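You operate a simulated robot arm through the tools that you are given. There is no shell and no other tool.

You are at the controls of a simulated robot arm. One attempt, no reset.

TASK
Charge the mouse on its dock till its light turns green.
Fine: switch the dock on by its key, then lay the mouse on the PC end of the desk mat and switch the dock off again.
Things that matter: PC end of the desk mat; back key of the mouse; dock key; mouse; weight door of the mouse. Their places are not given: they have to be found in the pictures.

Only the result counts: the job must be done as asked and must still hold three seconds after the hand-in. Knocking over, shifting, dropping, spilling or breaking anything else fails it.

THE ROBOT
A 7-joint arm with a two-finger parallel gripper, fixed in place. Base frame: the origin is on the floor under the middle of its stand, x ahead of it, y to its left, z up. Lengths are in mm, angles in rad, forces in N, time in s.
With the tool pointing down near the work surface it reaches from about 200 to 680 mm from the base axis. Its first joint turns from -1.152 to 1.152 rad. Payload 2.4 kg.
The tool frame sits at the grasp point between the pads (the TCP): z along the fingers, y along the line on which they close. The tips reach 30 mm beyond it. The gripper opens to 94 mm. The fingers are 28 mm wide and 10 mm thick; the gripper's body (50 by 96 mm) begins 55 mm behind the TCP.
Orientation is told as [roll, pitch, yaw] about the base's x, y, z axes, in that order, counted from this pose: with the fingers straight down and closing along the base's y, the tool's x points along the base's -x, its y along +y and its z along -z.

THE INTERFACE
- The arm moves only by the tool send_rows. Its argument "increments" is a list of rows, each a list of 7 numbers: the turn, a rotation vector about the tool's x, y, z in rad, then the shift along the tool's x, y, z in mm, then the opening, from 0 (shut) to 1 (fully open). In form: [[rx, ry, rz, x, y, z, grip], ...]. A call has 1 to 20 rows; each row shifts and turns the commanded pose from where the row before left it, along the tool's axes as they then stand. A row lasts 0.2 s, in which the tool goes at most 50 mm and 0.15 rad; a call with a longer step from one row to the next is refused whole, and so is a gripper value outside its range. Where a pose cannot be reached the arm comes as near as it can. A force on the tool above 90 N (or 10 N above the force at the start of the call, whichever is more), or a blocked arm, ends the call early, and 0.2 s more pass. Each finger travels about 153 mm/s and halts on what it meets, pressing with about 38 N; the grip force reading is that of the motor and also rises with nothing between the fingers. The clock runs only during rows and for 0.2 s after the last one: add rows that do not move to give the fingers time. It gives the time, the measured TCP pose, the force on the tool (base axes), the opening and the grip force at its end, in the units of the frame above (readings bear some noise), with the torque about the TCP (base axes, N m) and any sound that the robot's microphone picked up, and new pictures: "show" is both (left out), scene, wrist or none.
- Cameras (640 x 400 px; columns grow to the right, rows downward): "scene" is fixed at [45.1, 487.6, 1433.5]; the picture's right is [-0.61, -0.80, 0.00], its down [-0.52, 0.40, -0.75] and it looks along [0.60, -0.46, -0.66] (base axes); focal length 355 px, centre (320, 200). "wrist" rides on the gripper at [76, 14, -102] in the tool frame; the picture's right is [-0.18, 0.98, 0.00], its down [-0.75, -0.14, -0.64] and it looks along [-0.63, -0.12, 0.77] (tool axes); focal length 243 px, centre (320, 200).
- probe_pixels(camera, pixels): for up to 12 pixels [column, row] of the newest picture of that camera ("zoom" is the newest enlarged one), the place [x, y, z] in the base frame of the surface seen there, good to about 2 mm. The clock stands still meanwhile.
- close_up(camera, box): a new picture of the part [left, top, right, bottom] of that camera's present view, enlarged. The clock stands still meanwhile.
- close_job(): hands the job in; it is judged then, once.

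Leave the gripper open and the arm clear of the work at the hand-in unless told otherwise.

The tools are called after "Call:" as name(argument=value, ...) on one line, values as JSON. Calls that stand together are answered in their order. send_rows: Moves the arm, as the interface text tells. Its arguments: {"type":"object","properties":{"increments":{"type":"array"},"show":{"type":"string","enum":["both","scene","wrist","none"]}},"required":["increments"]} The other tools are called the same way: probe_pixels (camera, pixels) gives the place of the surface under pixels of a picture; close_up (camera, box) takes an enlarged picture of a part of a camera's view; close_job () hands the job in.

At the start:

```text
t: 0.0
ee_pos: [346.0, 24.7, 1041.6]
tool_rot: [0.0, -0.001, 0.001]
wrist_force: [-0.2, -0.9, 0.7]
wrist_torque: [-0.01, 0.01, -0.04]
opening: 93.8
finger_force: 0.2
```

scene: 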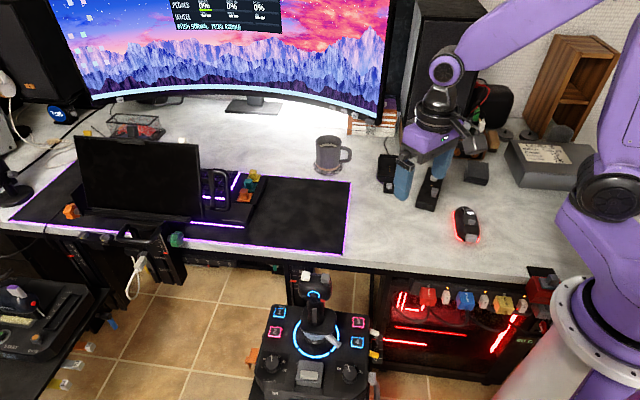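
wrist: 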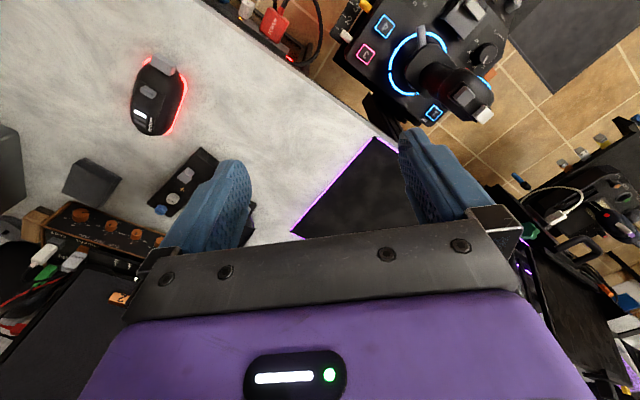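

I see a mouse with a red glow at scene (466,225) and several small devices near the gripper. I'll enlarge these areas to find the dock, its key and the mat.

Call:
close_up(camera="scene", box=[370, 120, 530, 260])

Call:
close_up(camera="wrist", box=[0, 20, 240, 300])

Call:
close_up(camera="scene", box=[0, 100, 370, 260])

```text
2.86 times, centred on (450, 190) of scene
```

zoom: 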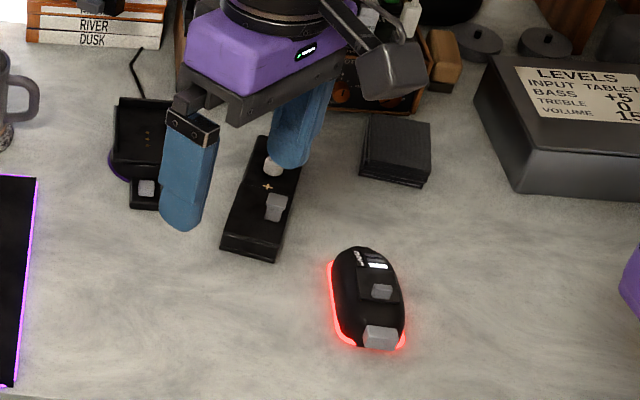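

```text
1.43 times, centred on (120, 160) of wrist
```

zoom: 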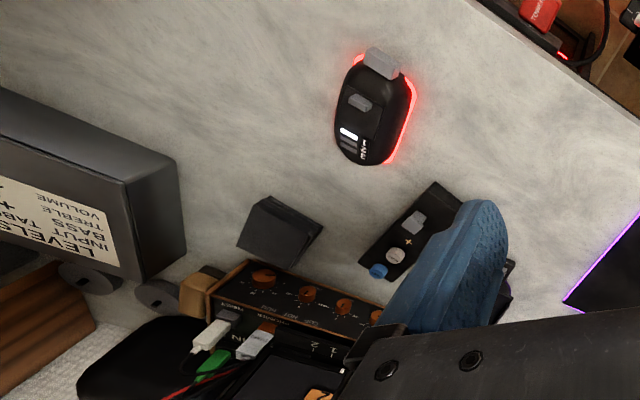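

```text
1.73 times, centred on (185, 180) of scene
```

zoom: 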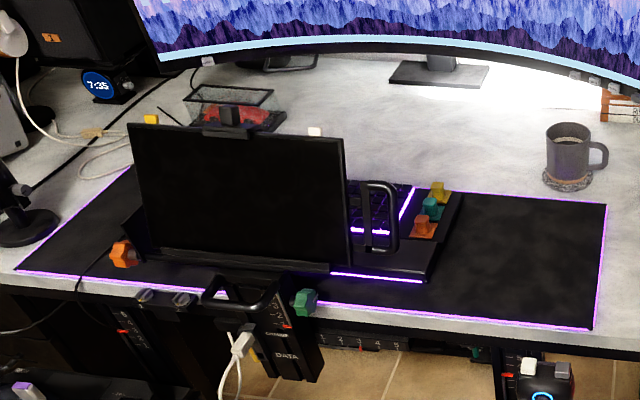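

The black square pad with a cable and small key (scene ~(388,170)) looks like the dock. Next I'll probe key points and look closer at that pad, the mat's right end and what's under the desk.

Call:
close_up(camera="scene", box=[370, 140, 450, 210])

Call:
close_up(camera="scene", box=[340, 240, 580, 400])

Call:
close_up(camera="scene", box=[430, 190, 500, 260])

Call:
close_up(camera="scene", box=[130, 0, 330, 60])

Call:
probe_pixels(camera="scene", pixels=[[466, 215], [466, 238], [464, 222], [388, 170], [387, 187], [349, 183], [344, 254], [437, 203], [330, 170], [300, 220], [450, 250], [439, 190]])

```text
5.71 times, centred on (410, 175) of scene
```

zoom: 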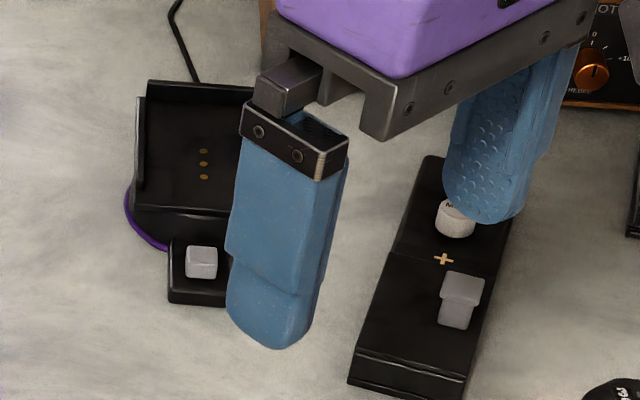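

```text
2.50 times, centred on (460, 320) of scene
```

zoom: 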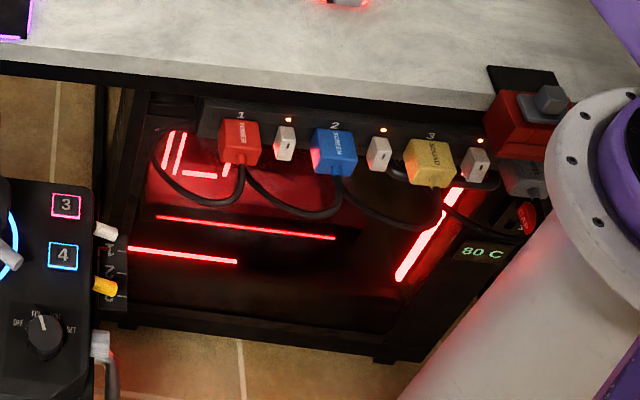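

```text
5.71 times, centred on (465, 225) of scene
```

zoom: 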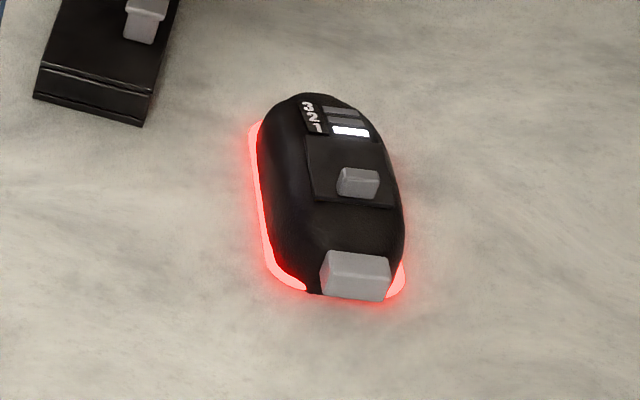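

```text
3.20 times, centred on (230, 30) of scene
```

zoom: 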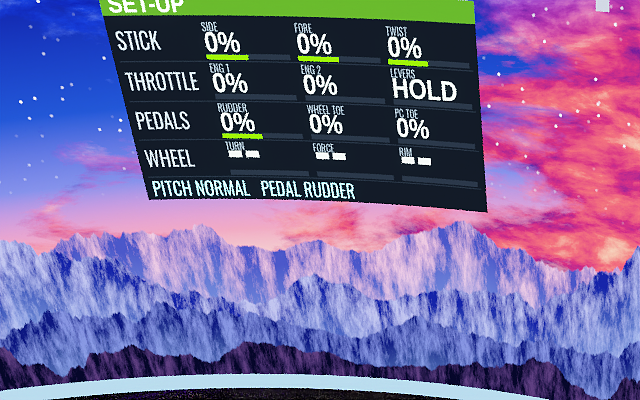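

```text
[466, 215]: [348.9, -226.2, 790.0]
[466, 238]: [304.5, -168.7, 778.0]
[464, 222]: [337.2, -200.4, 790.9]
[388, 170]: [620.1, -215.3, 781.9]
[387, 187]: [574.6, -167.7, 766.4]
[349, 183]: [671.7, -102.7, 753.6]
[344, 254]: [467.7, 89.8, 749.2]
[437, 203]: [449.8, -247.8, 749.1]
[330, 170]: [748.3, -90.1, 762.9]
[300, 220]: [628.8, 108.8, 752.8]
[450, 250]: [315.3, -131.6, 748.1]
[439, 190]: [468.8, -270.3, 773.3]
```

The mouse (~(330,-200)), the dock with three gold contacts (~(620,-215)) and its key (~(575,-168)) are found. The red-lit PC under the desk is on the right, so the PC end of the mat should be its right end. Next I'll move the arm over toward the dock for a clear look.

Call:
send_rows(increments=[[0, 0, 0, -21.7, -35.3, 15.3, 1], [0, 0, 0, -21.7, -35.3, 15.3, 1], [0, 0, 0, -21.7, -35.3, 15.3, 1], [0, 0, 0, -21.7, -35.3, 15.3, 1], [0, 0, 0, -21.7, -35.3, 15.3, 1], [0, 0, 0, -21.7, -35.3, 15.3, 1], [0, 0, 0, 0, 0, 0, 1]], show="both")

```text
t: 1.6
ee_pos: [474.1, -185.6, 948.1]
tool_rot: [0.0, -0.001, -0.001]
wrist_force: [0.6, 0.3, -0.5]
wrist_torque: [0.0, 0.03, 0.0]
opening: 93.7
finger_force: 0.0
```

scene: 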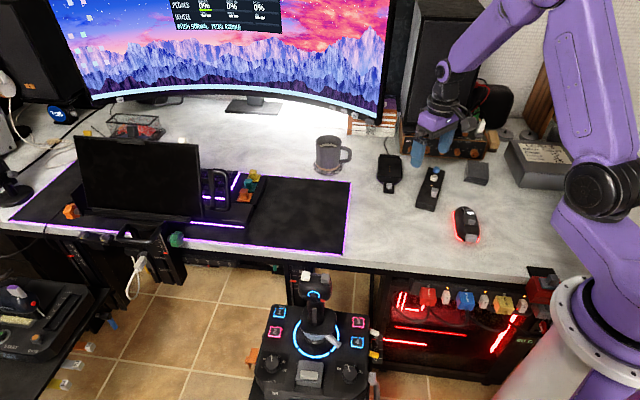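
wrist: 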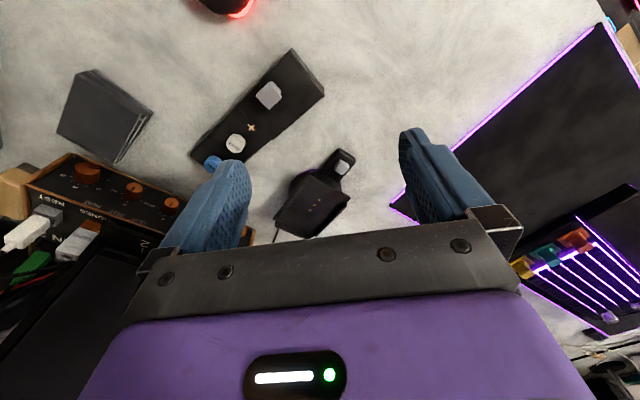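

Call:
close_up(camera="wrist", box=[250, 130, 390, 245])

Call:
close_up(camera="scene", box=[360, 140, 450, 220])

Call:
close_up(camera="wrist", box=[180, 40, 340, 180])

```text
3.48 times, centred on (320, 188) of wrist
```

zoom: 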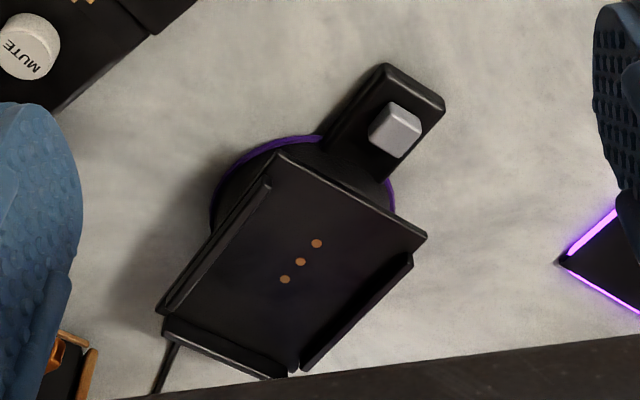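

```text
5.00 times, centred on (405, 180) of scene
```

zoom: 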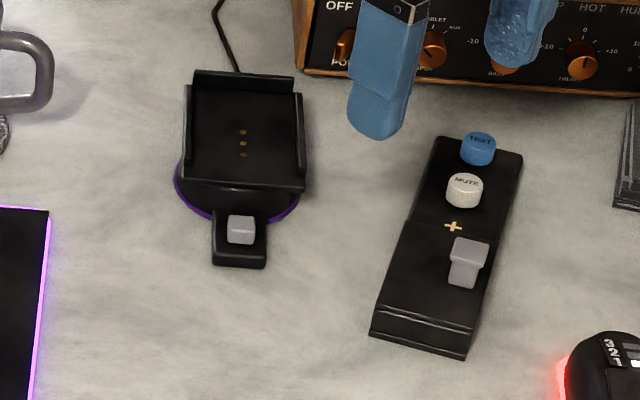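

```text
2.86 times, centred on (260, 110) of wrist
```

zoom: 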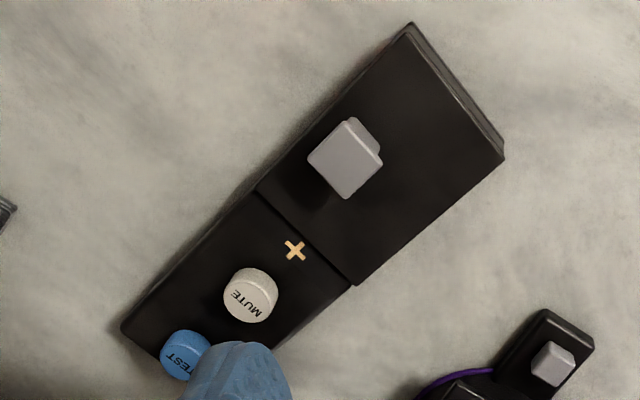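

The dock is a walled tray with three contacts, open toward the key. I'll enlarge it again and probe its corners and floor to get the tilt and heading.

Call:
close_up(camera="wrist", box=[250, 130, 390, 245])

Call:
probe_pixels(camera="zoom", pixels=[[283, 160], [420, 235], [316, 243], [285, 279], [395, 120], [388, 75], [435, 105], [265, 190], [170, 300], [405, 262], [305, 362], [230, 350]])

Call:
probe_pixels(camera="zoom", pixels=[[300, 180], [390, 230], [210, 300], [280, 345], [300, 262], [240, 250], [350, 280], [250, 170], [350, 150], [395, 150], [415, 130], [385, 115]])

```text
3.48 times, centred on (320, 188) of wrist
```

zoom: 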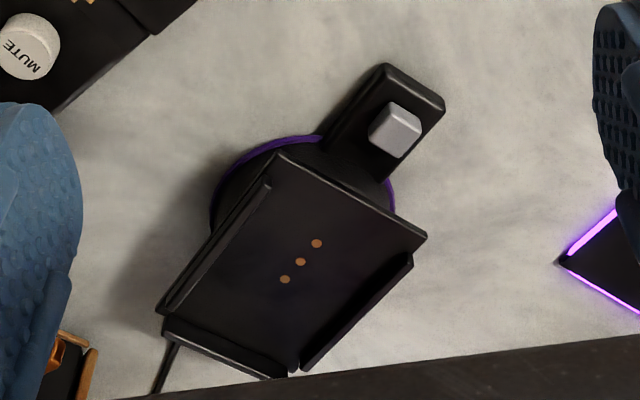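

```text
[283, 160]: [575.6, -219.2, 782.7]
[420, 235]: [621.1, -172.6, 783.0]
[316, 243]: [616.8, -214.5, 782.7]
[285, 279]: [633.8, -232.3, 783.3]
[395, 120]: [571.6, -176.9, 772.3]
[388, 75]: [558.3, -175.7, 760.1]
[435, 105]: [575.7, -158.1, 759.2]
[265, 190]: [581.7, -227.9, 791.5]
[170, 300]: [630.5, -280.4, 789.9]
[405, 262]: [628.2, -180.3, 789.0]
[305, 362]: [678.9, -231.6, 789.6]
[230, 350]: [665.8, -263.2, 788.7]
```

```text
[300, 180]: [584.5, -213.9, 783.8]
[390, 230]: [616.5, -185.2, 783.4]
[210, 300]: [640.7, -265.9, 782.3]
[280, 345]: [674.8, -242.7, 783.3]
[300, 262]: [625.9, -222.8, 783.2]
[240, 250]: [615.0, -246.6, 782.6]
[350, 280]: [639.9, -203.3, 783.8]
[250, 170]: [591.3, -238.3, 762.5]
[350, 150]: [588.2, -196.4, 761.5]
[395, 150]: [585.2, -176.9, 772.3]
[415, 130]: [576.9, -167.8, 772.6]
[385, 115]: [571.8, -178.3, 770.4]
```

The tray floor is level at z≈783, its opening faces the key, and its depth axis runs along about (0.7,-0.7). Now I'll check both ends of the mat to confirm which is the PC end.

Call:
close_up(camera="scene", box=[0, 0, 160, 240])

Call:
close_up(camera="scene", box=[200, 120, 400, 270])

Call:
probe_pixels(camera="scene", pixels=[[12, 221], [349, 183], [344, 254], [300, 185], [300, 245], [246, 222], [260, 182], [330, 200], [330, 245], [360, 200], [242, 205], [458, 208]])

```text
1.67 times, centred on (80, 120) of scene
```

zoom: 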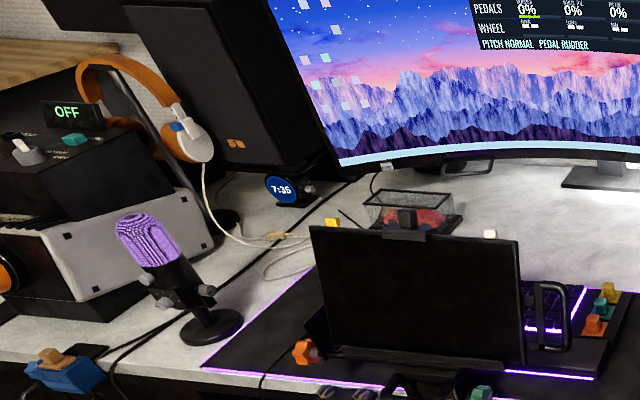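

```text
2.67 times, centred on (300, 195) of scene
```

zoom: 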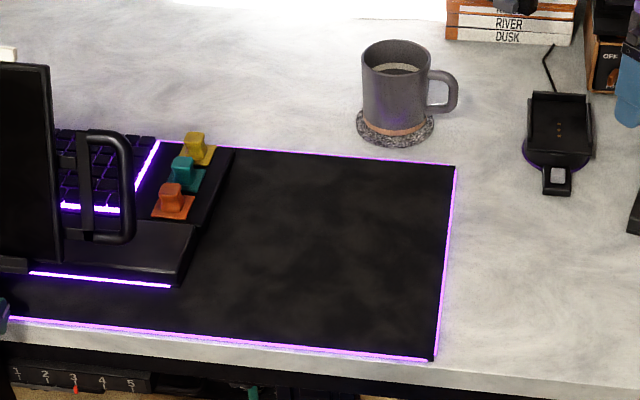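

```text
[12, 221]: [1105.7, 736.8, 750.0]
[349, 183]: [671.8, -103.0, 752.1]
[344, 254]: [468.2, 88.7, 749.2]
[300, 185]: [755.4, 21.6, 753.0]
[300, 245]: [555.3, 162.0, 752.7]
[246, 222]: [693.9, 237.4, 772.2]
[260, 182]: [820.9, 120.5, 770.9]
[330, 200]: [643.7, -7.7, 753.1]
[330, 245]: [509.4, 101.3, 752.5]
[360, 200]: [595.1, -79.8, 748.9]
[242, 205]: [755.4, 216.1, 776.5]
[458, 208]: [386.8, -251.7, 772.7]
```

The right end, above the red-lit PC, is the PC end: corners (672,-103) and (468,89), surface z≈752.7. Now I'll go above the mouse and turn the gripper about -0.95 rad to line up with it and view it closely.

Call:
send_rows(increments=[[0, 0, 0, 36, -4.9, 12, 1], [0, 0, 0, 36, -4.9, 12, 1], [0, 0, 0, 36, -4.9, 12, 1], [0, 0, 0, 36, -4.9, 12, 1], [0, 0, 0.1357, 0, 0, 0, 1], [0, 0, 0.1357, 0, 0, 0, 1], [0, 0, 0.1357, 0, 0, 0, 1], [0, 0, 0.1357, 0, 0, 0, 1], [0, 0, 0.1357, 0, 0, 0, 1], [0, 0, 0.1357, 0, 0, 0, 1], [0, 0, 0.1357, 0, 0, 0, 1], [0, 0, 0, 0, 0, 0, 1]], show="both")

```text
t: 4.2
ee_pos: [333.9, -207.2, 902.8]
tool_rot: [-0.001, -0.001, -0.954]
wrist_force: [0.2, -0.3, 0.0]
wrist_torque: [-0.03, 0.01, 0.02]
opening: 93.9
finger_force: 0.0
```

scene: 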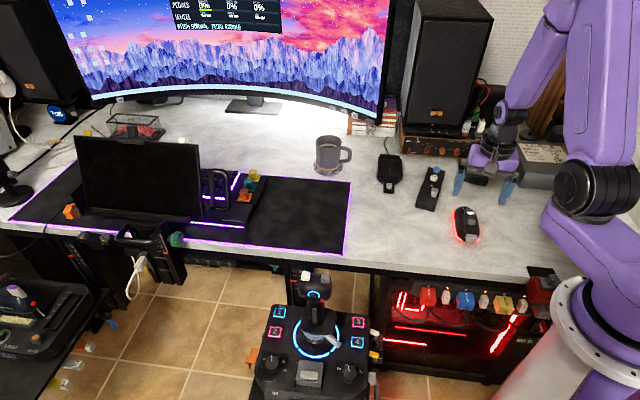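
wrist: 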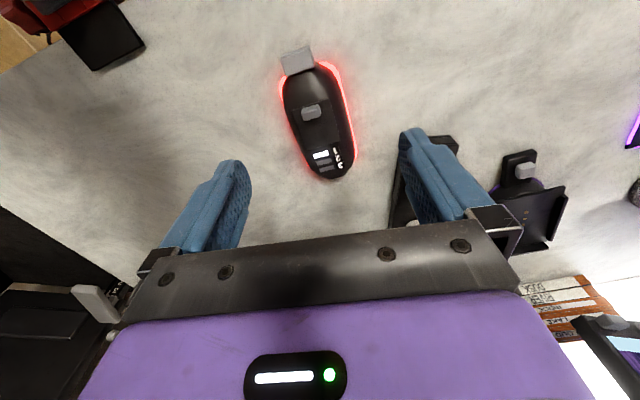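

The mouse is at wrist (318,120). I'll enlarge it and probe its outline, back key and weight door.

Call:
close_up(camera="wrist", box=[250, 35, 390, 195])

Call:
probe_pixels(camera="wrist", pixels=[[297, 55], [285, 52], [310, 50], [311, 112], [320, 155], [332, 178], [285, 90], [340, 100], [300, 130], [350, 140], [355, 160], [320, 90]])

```text
2.50 times, centred on (320, 115) of wrist
```

zoom: 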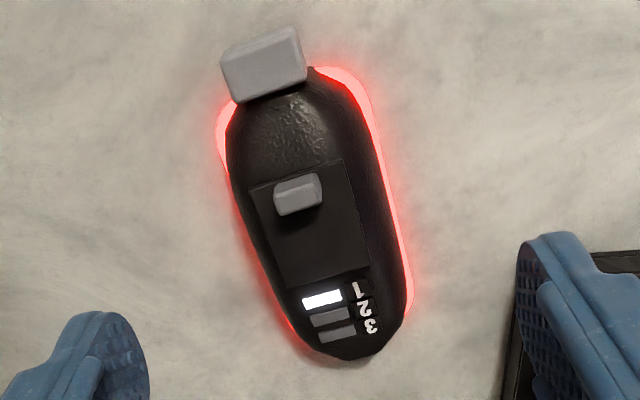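

```text
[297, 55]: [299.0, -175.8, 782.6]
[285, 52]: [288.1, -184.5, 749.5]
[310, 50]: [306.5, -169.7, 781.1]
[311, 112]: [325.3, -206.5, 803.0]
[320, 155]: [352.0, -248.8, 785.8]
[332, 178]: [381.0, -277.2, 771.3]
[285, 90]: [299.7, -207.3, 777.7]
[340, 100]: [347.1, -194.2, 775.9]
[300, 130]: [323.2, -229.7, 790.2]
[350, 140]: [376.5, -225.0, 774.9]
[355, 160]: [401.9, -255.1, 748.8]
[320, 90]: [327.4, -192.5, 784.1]
```

I'll probe the mouse's edges more finely on the enlarged picture.

Call:
close_up(camera="wrist", box=[250, 35, 390, 195])

Call:
probe_pixels(camera="zoom", pixels=[[236, 175], [250, 220], [268, 270], [290, 310], [320, 345], [375, 350], [402, 310], [398, 270], [390, 230], [375, 160], [345, 90], [350, 357]])

Call:
probe_pixels(camera="zoom", pixels=[[227, 60], [238, 98], [298, 35], [305, 70], [262, 65], [297, 190], [305, 240], [250, 190], [340, 165], [370, 260], [290, 285], [300, 130]])

```text
2.50 times, centred on (320, 115) of wrist
```

zoom: 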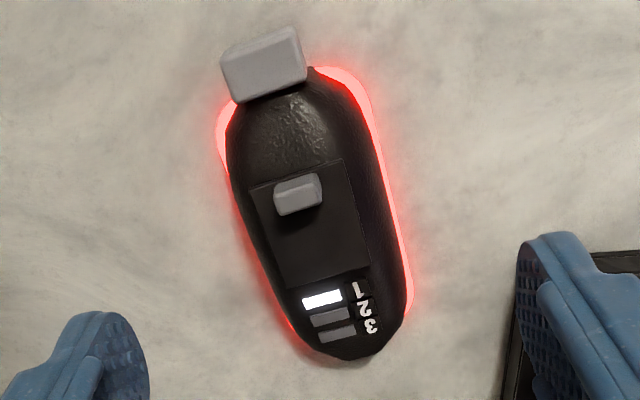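

```text
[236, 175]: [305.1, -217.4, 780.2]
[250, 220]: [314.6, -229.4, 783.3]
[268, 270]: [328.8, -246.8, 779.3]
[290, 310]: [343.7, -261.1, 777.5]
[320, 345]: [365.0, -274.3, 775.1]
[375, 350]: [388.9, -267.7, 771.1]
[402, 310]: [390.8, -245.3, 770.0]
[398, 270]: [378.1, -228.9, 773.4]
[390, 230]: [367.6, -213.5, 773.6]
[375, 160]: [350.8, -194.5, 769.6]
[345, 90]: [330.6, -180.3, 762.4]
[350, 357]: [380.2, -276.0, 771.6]
```

```text
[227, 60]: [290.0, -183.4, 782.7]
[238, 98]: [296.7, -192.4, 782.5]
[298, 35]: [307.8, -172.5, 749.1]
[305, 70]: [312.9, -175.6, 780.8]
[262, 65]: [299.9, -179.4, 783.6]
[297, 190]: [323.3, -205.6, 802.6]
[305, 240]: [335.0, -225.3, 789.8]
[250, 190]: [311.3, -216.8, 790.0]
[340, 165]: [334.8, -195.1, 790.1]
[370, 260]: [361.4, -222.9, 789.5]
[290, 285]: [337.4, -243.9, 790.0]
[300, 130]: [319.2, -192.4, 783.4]
```

The axes of the weight door and back key suggest the mouse points about (0.69,-0.72). I'll check the outline from the scene camera and the red base strip too.

Call:
probe_pixels(camera="zoom", pixels=[[222, 140], [320, 68], [355, 85], [372, 120], [228, 170], [240, 225], [410, 300], [405, 250], [285, 320], [258, 280], [222, 110], [340, 68]])

Call:
close_up(camera="scene", box=[440, 195, 500, 255])

Call:
close_up(camera="wrist", box=[480, 140, 580, 260])

```text
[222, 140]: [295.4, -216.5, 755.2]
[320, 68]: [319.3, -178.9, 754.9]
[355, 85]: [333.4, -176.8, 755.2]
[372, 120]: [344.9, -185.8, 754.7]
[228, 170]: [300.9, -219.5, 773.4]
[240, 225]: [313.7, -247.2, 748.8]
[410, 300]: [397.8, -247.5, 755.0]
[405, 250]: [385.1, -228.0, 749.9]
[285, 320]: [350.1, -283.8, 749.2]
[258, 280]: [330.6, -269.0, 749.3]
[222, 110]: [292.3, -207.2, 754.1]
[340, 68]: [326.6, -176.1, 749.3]
```

```text
6.67 times, centred on (470, 225) of scene
```

zoom: 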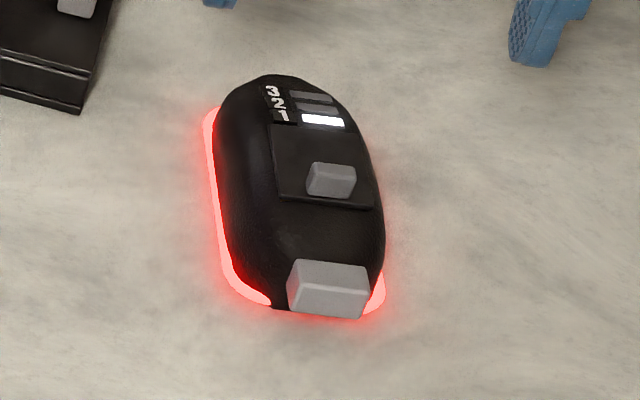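

```text
3.33 times, centred on (530, 200) of wrist
```

zoom: 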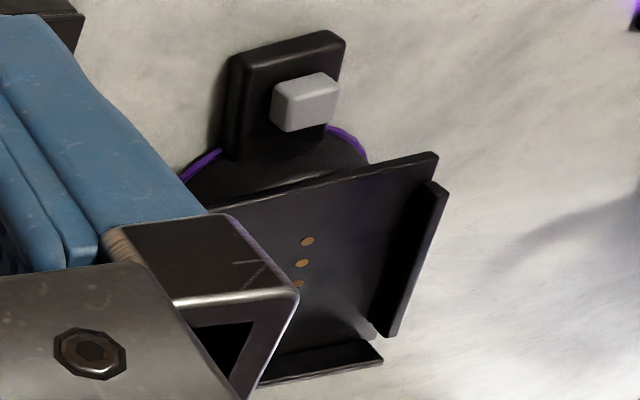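

Base strip points give a base about 58 mm wide. I'll probe the mouse once more from the scene close-up for front and back ends.

Call:
close_up(camera="scene", box=[440, 195, 500, 255])

Call:
probe_pixels(camera="zoom", pixels=[[204, 125], [210, 180], [225, 265], [262, 298], [380, 295], [262, 80], [300, 82], [330, 100], [295, 268], [365, 272], [360, 312], [295, 305]])

Call:
probe_pixels(camera="zoom", pixels=[[272, 125], [350, 130], [372, 207], [280, 197], [332, 170], [380, 230], [220, 200], [300, 230], [345, 230], [330, 185], [230, 100], [355, 150]])

```text
6.67 times, centred on (470, 225) of scene
```

zoom: 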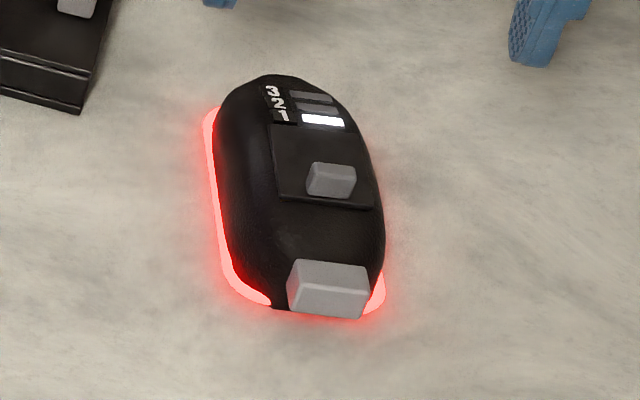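

```text
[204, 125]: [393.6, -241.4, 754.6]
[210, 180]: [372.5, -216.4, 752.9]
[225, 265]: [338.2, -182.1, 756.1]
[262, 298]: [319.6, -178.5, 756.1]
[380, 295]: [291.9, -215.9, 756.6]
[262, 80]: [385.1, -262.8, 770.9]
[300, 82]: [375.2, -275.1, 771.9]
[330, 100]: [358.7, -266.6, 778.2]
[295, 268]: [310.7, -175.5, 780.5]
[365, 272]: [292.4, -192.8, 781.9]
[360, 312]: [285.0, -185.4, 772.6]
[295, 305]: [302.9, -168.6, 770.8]
```

```text
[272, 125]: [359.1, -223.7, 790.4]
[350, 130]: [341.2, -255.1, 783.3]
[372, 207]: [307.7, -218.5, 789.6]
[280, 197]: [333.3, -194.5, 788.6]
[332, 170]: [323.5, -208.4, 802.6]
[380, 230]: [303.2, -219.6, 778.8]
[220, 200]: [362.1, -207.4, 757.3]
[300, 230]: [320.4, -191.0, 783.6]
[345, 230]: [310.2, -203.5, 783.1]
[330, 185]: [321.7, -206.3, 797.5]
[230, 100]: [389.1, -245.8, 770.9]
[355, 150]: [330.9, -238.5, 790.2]
```

The mouse axis points ~(0.68,-0.73) (yaw ≈ -0.82), its centre is about (344,-229), base ~57 mm wide. The dock key comes first: I'll move above it (~(576,-172)), gripper turned to -0.785, for a better look before pressing.

Call:
send_rows(increments=[[0, 0, -0.0845, 0, 0, 0, 1], [0, 0, -0.0845, 0, 0, 0, 1], [0, 0, 0, -24.4, 32.65, 4, 1], [0, 0, 0, -24.4, 32.65, 4, 1], [0, 0, 0, -24.4, 32.65, 4, 1], [0, 0, 0, -24.4, 32.65, 4, 1], [0, 0, 0, -24.4, 32.65, 4, 1], [0, 0, 0, -24.4, 32.65, 4, 1], [0, 0, 0, 0, 0, 0, 1], [0, 0, 0, 0, 0, 0, 1]], show="both")

```text
t: 6.4
ee_pos: [573.8, -173.2, 878.3]
tool_rot: [0.001, -0.001, -0.783]
wrist_force: [-0.3, 0.0, 0.3]
wrist_torque: [0.02, -0.05, 0.0]
opening: 94.0
finger_force: 0.0
```

scene: 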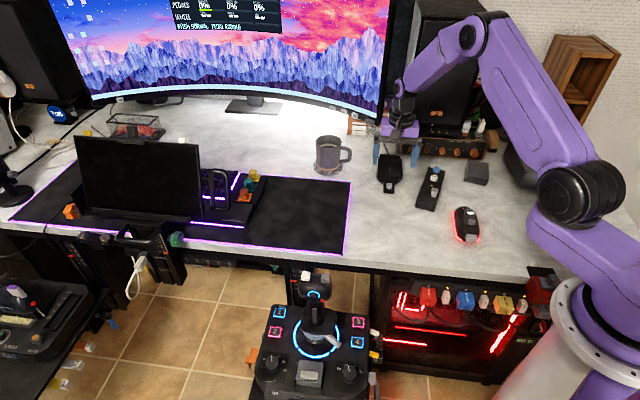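
wrist: 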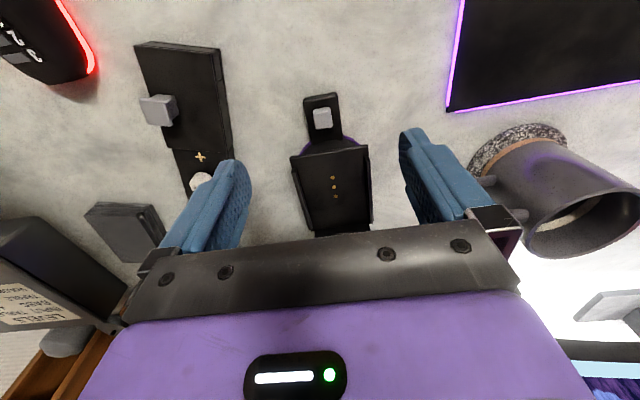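

The key is at wrist (322,118), dock below it. I'll enlarge and probe the key.

Call:
close_up(camera="wrist", box=[270, 80, 390, 240])

Call:
probe_pixels(camera="wrist", pixels=[[322, 114], [316, 110], [330, 110], [316, 126], [330, 126], [322, 120], [308, 98], [336, 96], [292, 158], [368, 148], [333, 177], [335, 197]])

Call:
close_up(camera="scene", box=[365, 150, 415, 200])

```text
2.50 times, centred on (330, 160) of wrist
```

zoom: 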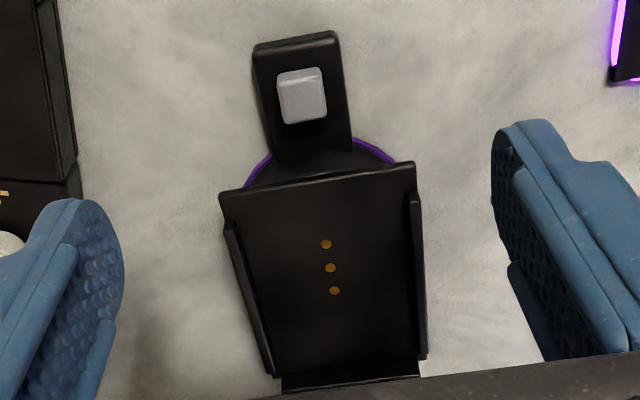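

```text
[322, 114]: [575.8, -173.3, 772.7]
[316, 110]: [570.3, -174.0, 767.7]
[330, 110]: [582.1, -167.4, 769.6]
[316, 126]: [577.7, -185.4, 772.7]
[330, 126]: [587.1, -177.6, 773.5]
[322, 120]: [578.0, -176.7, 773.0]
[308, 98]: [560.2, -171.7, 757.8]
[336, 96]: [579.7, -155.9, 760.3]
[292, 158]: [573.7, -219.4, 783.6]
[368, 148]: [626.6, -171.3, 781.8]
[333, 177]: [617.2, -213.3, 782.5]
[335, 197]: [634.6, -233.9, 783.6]
```

```text
8.00 times, centred on (390, 175) of scene
```

zoom: 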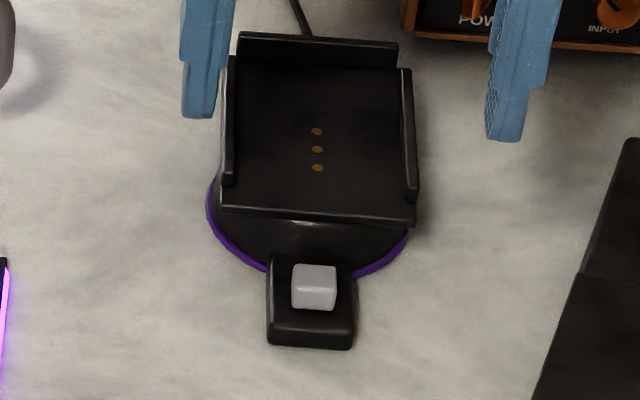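

Key centre is about (577.5,-175.5), top z≈772.7; the purple ring looks dim, so off. I'll shut the gripper, centre over the key and come down to just above it.

Call:
send_rows(increments=[[0, 0, 0, -4.2, 1.0, 0, 0], [0, 0, 0, 0, 0, 0, 0], [0, 0, 0, 0, 0, 0, 0], [0, 0, 0, 0, 0, 24, 0], [0, 0, 0, 0, 0, 24, 0], [0, 0, 0, 0, 0, 20, 0], [0, 0, 0, 0, 0, 0, 0]], show="both")

```text
t: 8.0
ee_pos: [579.2, -172.9, 811.1]
tool_rot: [0.0, -0.001, -0.782]
wrist_force: [-0.4, 0.8, 0.0]
wrist_torque: [-0.02, -0.01, 0.01]
opening: 0.0
finger_force: 33.0
```

scene: 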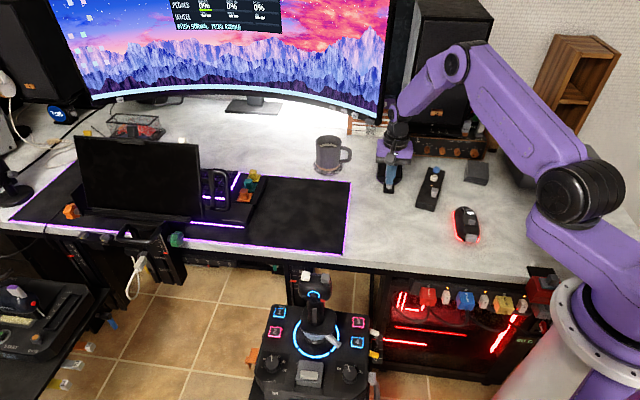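
wrist: 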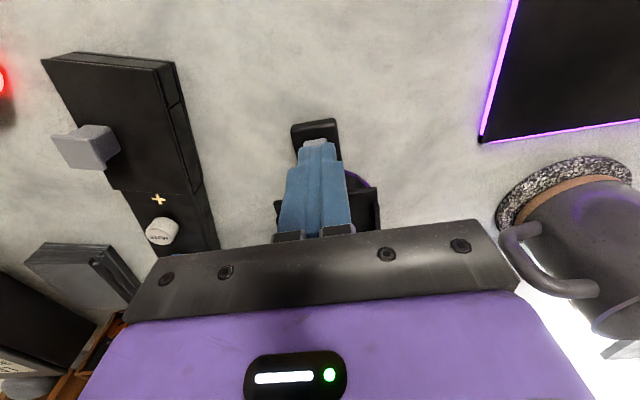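

The shut fingertips hang just over the key (wrist (315,142)). I'll check the close-ups before pressing.

Call:
close_up(camera="wrist", box=[260, 100, 390, 240])

Call:
close_up(camera="scene", box=[365, 150, 415, 200])

```text
2.86 times, centred on (325, 170) of wrist
```

zoom: 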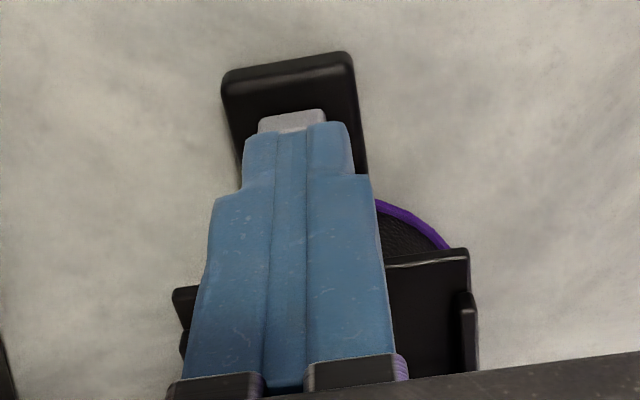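

```text
8.00 times, centred on (390, 175) of scene
```

zoom: 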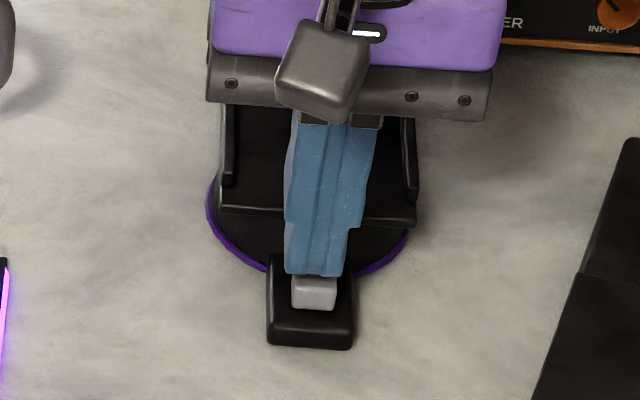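

Alignment looks right, with the tips over the key. Now I press down gently in small steps, watching the force.

Call:
send_rows(increments=[[0, 0, 0, 0, 0, 4, 0], [0, 0, 0, 0, 0, 2, 0], [0, 0, 0, 0, 0, 1, 0], [0, 0, 0, 0, 0, 1, 0], [0, 0, 0, 0, 0, 1, 0], [0, 0, 0, 0, 0, 1, 0]], show="scene")

```text
t: 9.4
ee_pos: [578.1, -172.6, 799.7]
tool_rot: [0.0, -0.002, -0.781]
wrist_force: [0.3, -0.5, 2.5]
wrist_torque: [-0.01, -0.02, 0.01]
opening: 0.0
finger_force: 33.1
heard: click
```

scene: 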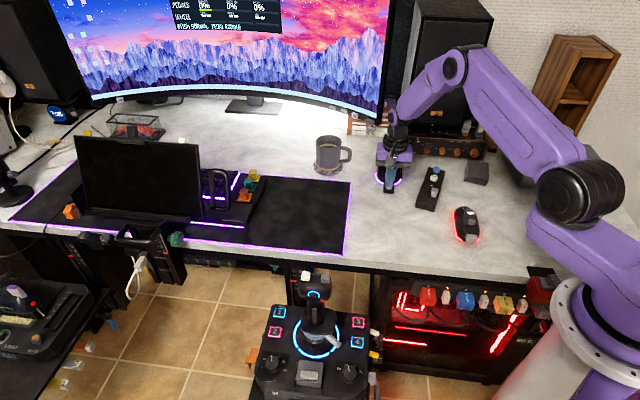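

A click was heard and the dock's ring now glows bright purple. I'll lift straight off and check it stays on.

Call:
send_rows(increments=[[0, 0, 0, 0, 0, -5, 0], [0, 0, 0, 0, 0, -25, 0], [0, 0, 0, 0, 0, -35, 0], [0, 0, 0, 0, 0, -35, 1], [0, 0, 0, 0, 0, 0, 1], [0, 0, 0, 0, 0, 0, 1]], show="both")

Call:
close_up(camera="scene", box=[365, 150, 415, 200])

```text
t: 10.8
ee_pos: [576.8, -172.6, 900.1]
tool_rot: [0.0, 0.002, -0.782]
wrist_force: [-0.2, 0.2, 0.4]
wrist_torque: [0.01, 0.01, 0.01]
opening: 94.0
finger_force: 0.1
```

scene: 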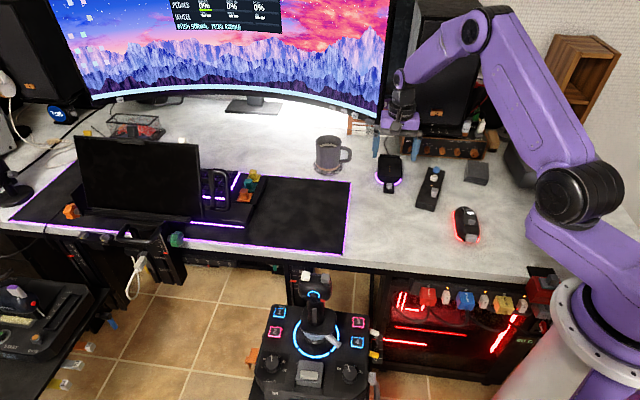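
wrist: 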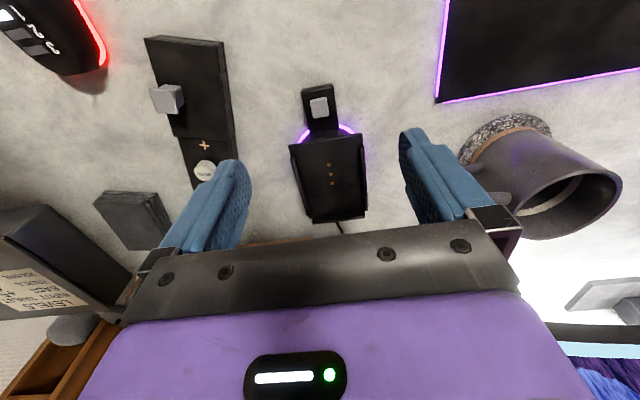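

```text
8.00 times, centred on (390, 175) of scene
```

zoom: 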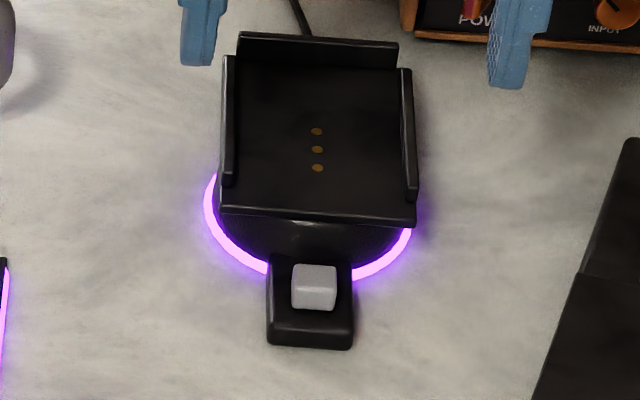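

The dock is on (ring bright). While this view is clear, I'll measure the tray walls once more with the wrist close-up.

Call:
close_up(camera="wrist", box=[280, 120, 380, 230])

Call:
probe_pixels(camera="wrist", pixels=[[294, 160], [300, 185], [306, 210], [363, 152], [364, 175], [365, 200], [315, 219], [337, 217], [358, 213], [330, 165], [331, 175], [333, 184]])

```text
3.64 times, centred on (330, 175) of wrist
```

zoom: 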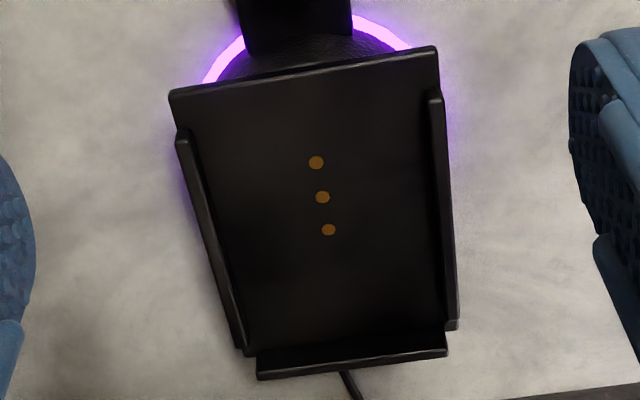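

```text
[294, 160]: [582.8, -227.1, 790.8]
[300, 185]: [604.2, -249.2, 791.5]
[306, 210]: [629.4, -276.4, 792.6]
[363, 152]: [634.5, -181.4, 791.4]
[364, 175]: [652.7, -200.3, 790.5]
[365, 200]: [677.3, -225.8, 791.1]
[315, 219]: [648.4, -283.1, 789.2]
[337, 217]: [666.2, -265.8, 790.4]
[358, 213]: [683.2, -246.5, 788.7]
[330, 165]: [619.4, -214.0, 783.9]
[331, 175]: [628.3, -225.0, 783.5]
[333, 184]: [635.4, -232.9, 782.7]
```

Tray: axis about -0.805 rad, centre line through the contacts (626,-223), back wall ~55 mm behind them. Now I'll fly back above the mouse at yaw -0.82, centred on (344,-229).

Call:
send_rows(increments=[[0, 0, 0.038, 0, 0, 0, 1], [0, 0, 0, 19.65, -34.83, 5, 1], [0, 0, 0, 19.65, -34.83, 5, 1], [0, 0, 0, 19.65, -34.83, 5, 1], [0, 0, 0, 19.65, -34.83, 5, 1], [0, 0, 0, 19.65, -34.83, 5, 1], [0, 0, 0, 19.65, -34.83, 5, 1], [0, 0, 0, 0, 0, 0, 1], [0, 0, 0, 0, 0, 0, 1]], show="both")

```text
t: 12.8
ee_pos: [347.0, -229.6, 870.3]
tool_rot: [0.0, 0.0, -0.818]
wrist_force: [-0.6, -0.4, 0.0]
wrist_torque: [0.01, 0.0, 0.0]
opening: 94.0
finger_force: 0.0
```

scene: 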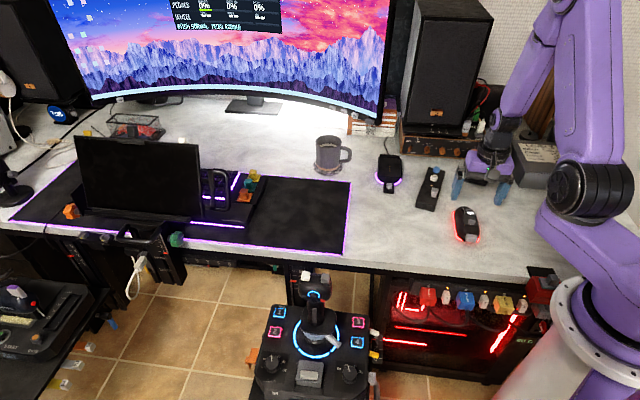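
wrist: 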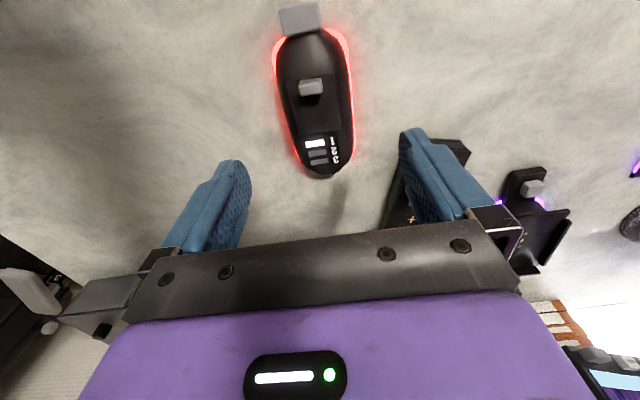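

The gripper is centred over the mouse. I'll check the alignment in an enlarged view and probe door corners again from here.

Call:
close_up(camera="wrist", box=[250, 0, 390, 190])

Call:
probe_pixels(camera="wrist", pixels=[[288, 84], [331, 76], [341, 130], [302, 136], [284, 30], [318, 26], [274, 50], [350, 60], [283, 95], [353, 110], [331, 177], [300, 165]])

```text
2.11 times, centred on (320, 95) of wrist
```

zoom: 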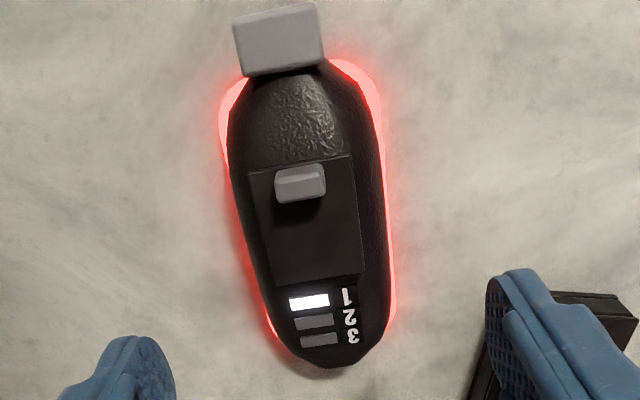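

```text
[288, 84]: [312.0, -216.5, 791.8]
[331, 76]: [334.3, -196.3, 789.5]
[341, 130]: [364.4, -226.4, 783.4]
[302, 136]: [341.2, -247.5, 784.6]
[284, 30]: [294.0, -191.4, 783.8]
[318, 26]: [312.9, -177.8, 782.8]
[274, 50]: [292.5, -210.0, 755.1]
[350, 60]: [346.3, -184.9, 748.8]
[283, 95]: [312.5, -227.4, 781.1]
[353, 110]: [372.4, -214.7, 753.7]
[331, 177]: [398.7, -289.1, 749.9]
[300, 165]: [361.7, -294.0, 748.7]
```

Alignment holds (axis ≈ -47°). Before descending I'll probe the nearby MUTE box so the right finger clears it.

Call:
probe_pixels(camera="scene", pixels=[[416, 206], [433, 210], [437, 200], [425, 207], [415, 209], [433, 212]])

Call:
close_up(camera="scene", box=[400, 150, 520, 250])

```text
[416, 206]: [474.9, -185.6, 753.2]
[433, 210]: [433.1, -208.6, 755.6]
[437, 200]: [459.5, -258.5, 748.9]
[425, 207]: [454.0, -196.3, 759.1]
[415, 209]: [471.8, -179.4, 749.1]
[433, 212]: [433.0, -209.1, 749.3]
```

```text
4.00 times, centred on (460, 200) of scene
```

zoom: 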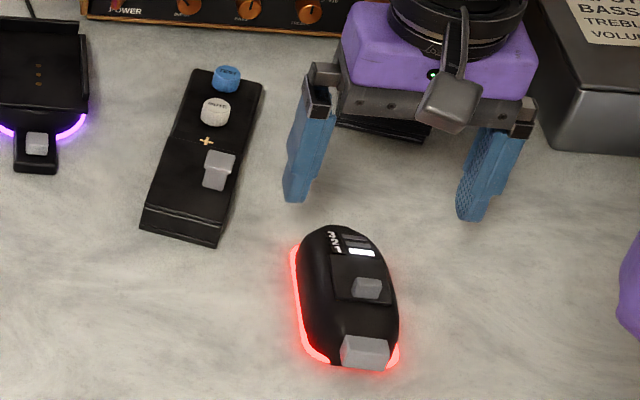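

The nearest box corner (433,-209) stays about 35 mm away from the right finger. Now I descend 80 mm so the tips sit ~12 mm above the desk beside the mouse.

Call:
send_rows(increments=[[0, 0, 0, 0, 0, 20, 1], [0, 0, 0, 0, 0, 20, 1], [0, 0, 0, 0, 0, 20, 1], [0, 0, 0, 0, 0, 10, 1], [0, 0, 0, 0, 0, 10, 1], [0, 0, 0, 0, 0, 0, 1]], show="both")

Call:
close_up(camera="scene", box=[420, 170, 520, 260])

```text
t: 14.2
ee_pos: [345.5, -229.8, 789.4]
tool_rot: [-0.001, 0.0, -0.818]
wrist_force: [-0.3, 0.2, -0.1]
wrist_torque: [0.0, 0.0, 0.01]
opening: 93.8
finger_force: 0.0
```

scene: 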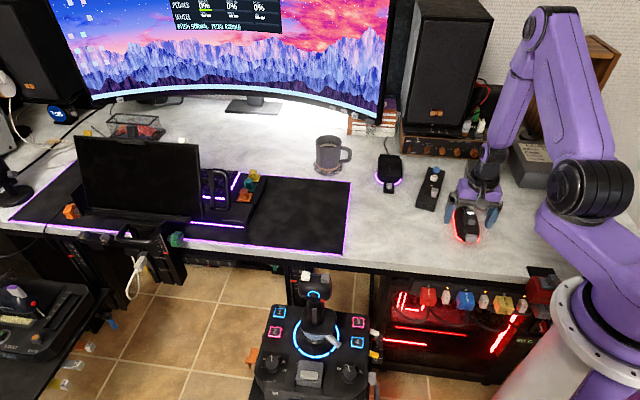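
wrist: 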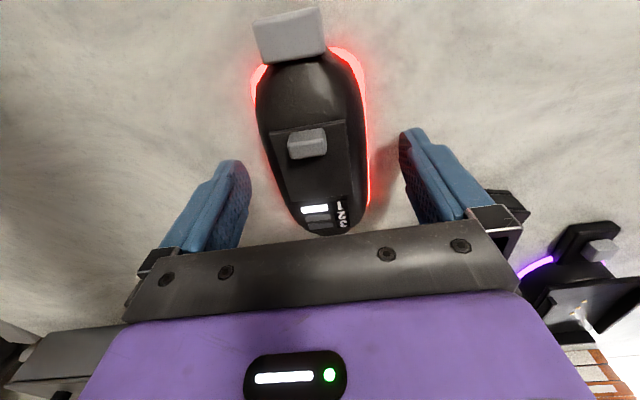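

```text
4.44 times, centred on (470, 215) of scene
```

zoom: 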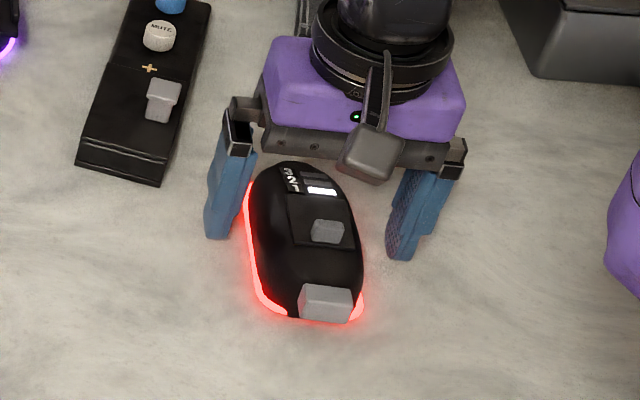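

The fingers straddle the mouse's middle, clear of the back key and below the weight door. I'll close on its sides.

Call:
send_rows(increments=[[0, 0, 0, 0, 0, 0, 0.75], [0, 0, 0, 0, 0, 0, 0.6], [0, 0, 0, 0, 0, 0, 0.5], [0, 0, 0, 0, 0, 0, 0.45], [0, 0, 0, 0, 0, 0, 0.45], [0, 0, 0, 0, 0, 0, 0.45]], show="both")

Call:
close_up(camera="wrist", box=[200, 0, 460, 250])

```text
t: 15.6
ee_pos: [346.7, -228.9, 791.6]
tool_rot: [-0.002, -0.005, -0.822]
wrist_force: [-1.1, -2.7, 48.8]
wrist_torque: [-0.06, 0.16, -0.24]
opening: 57.6
finger_force: 38.2
```

scene: 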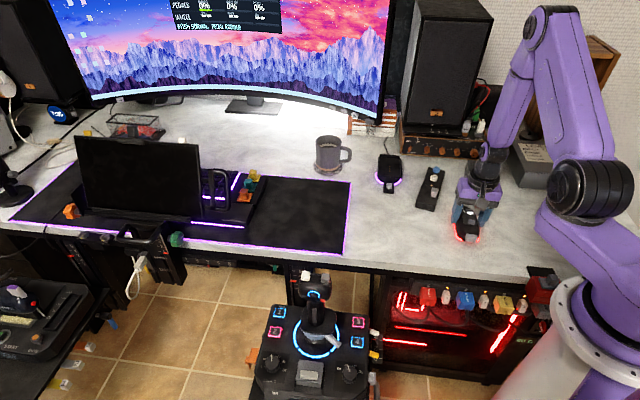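
wrist: 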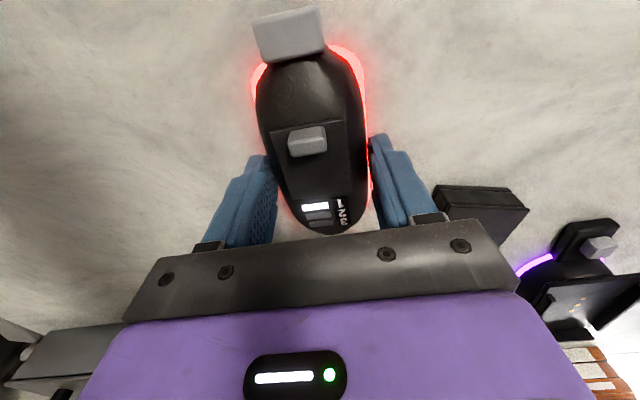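

```text
1.60 times, centred on (330, 125) of wrist
```

zoom: 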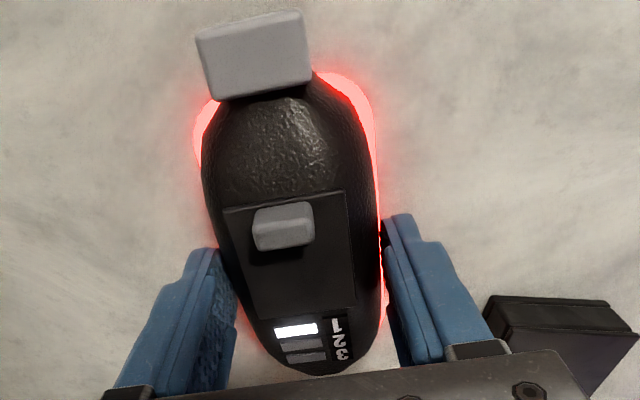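

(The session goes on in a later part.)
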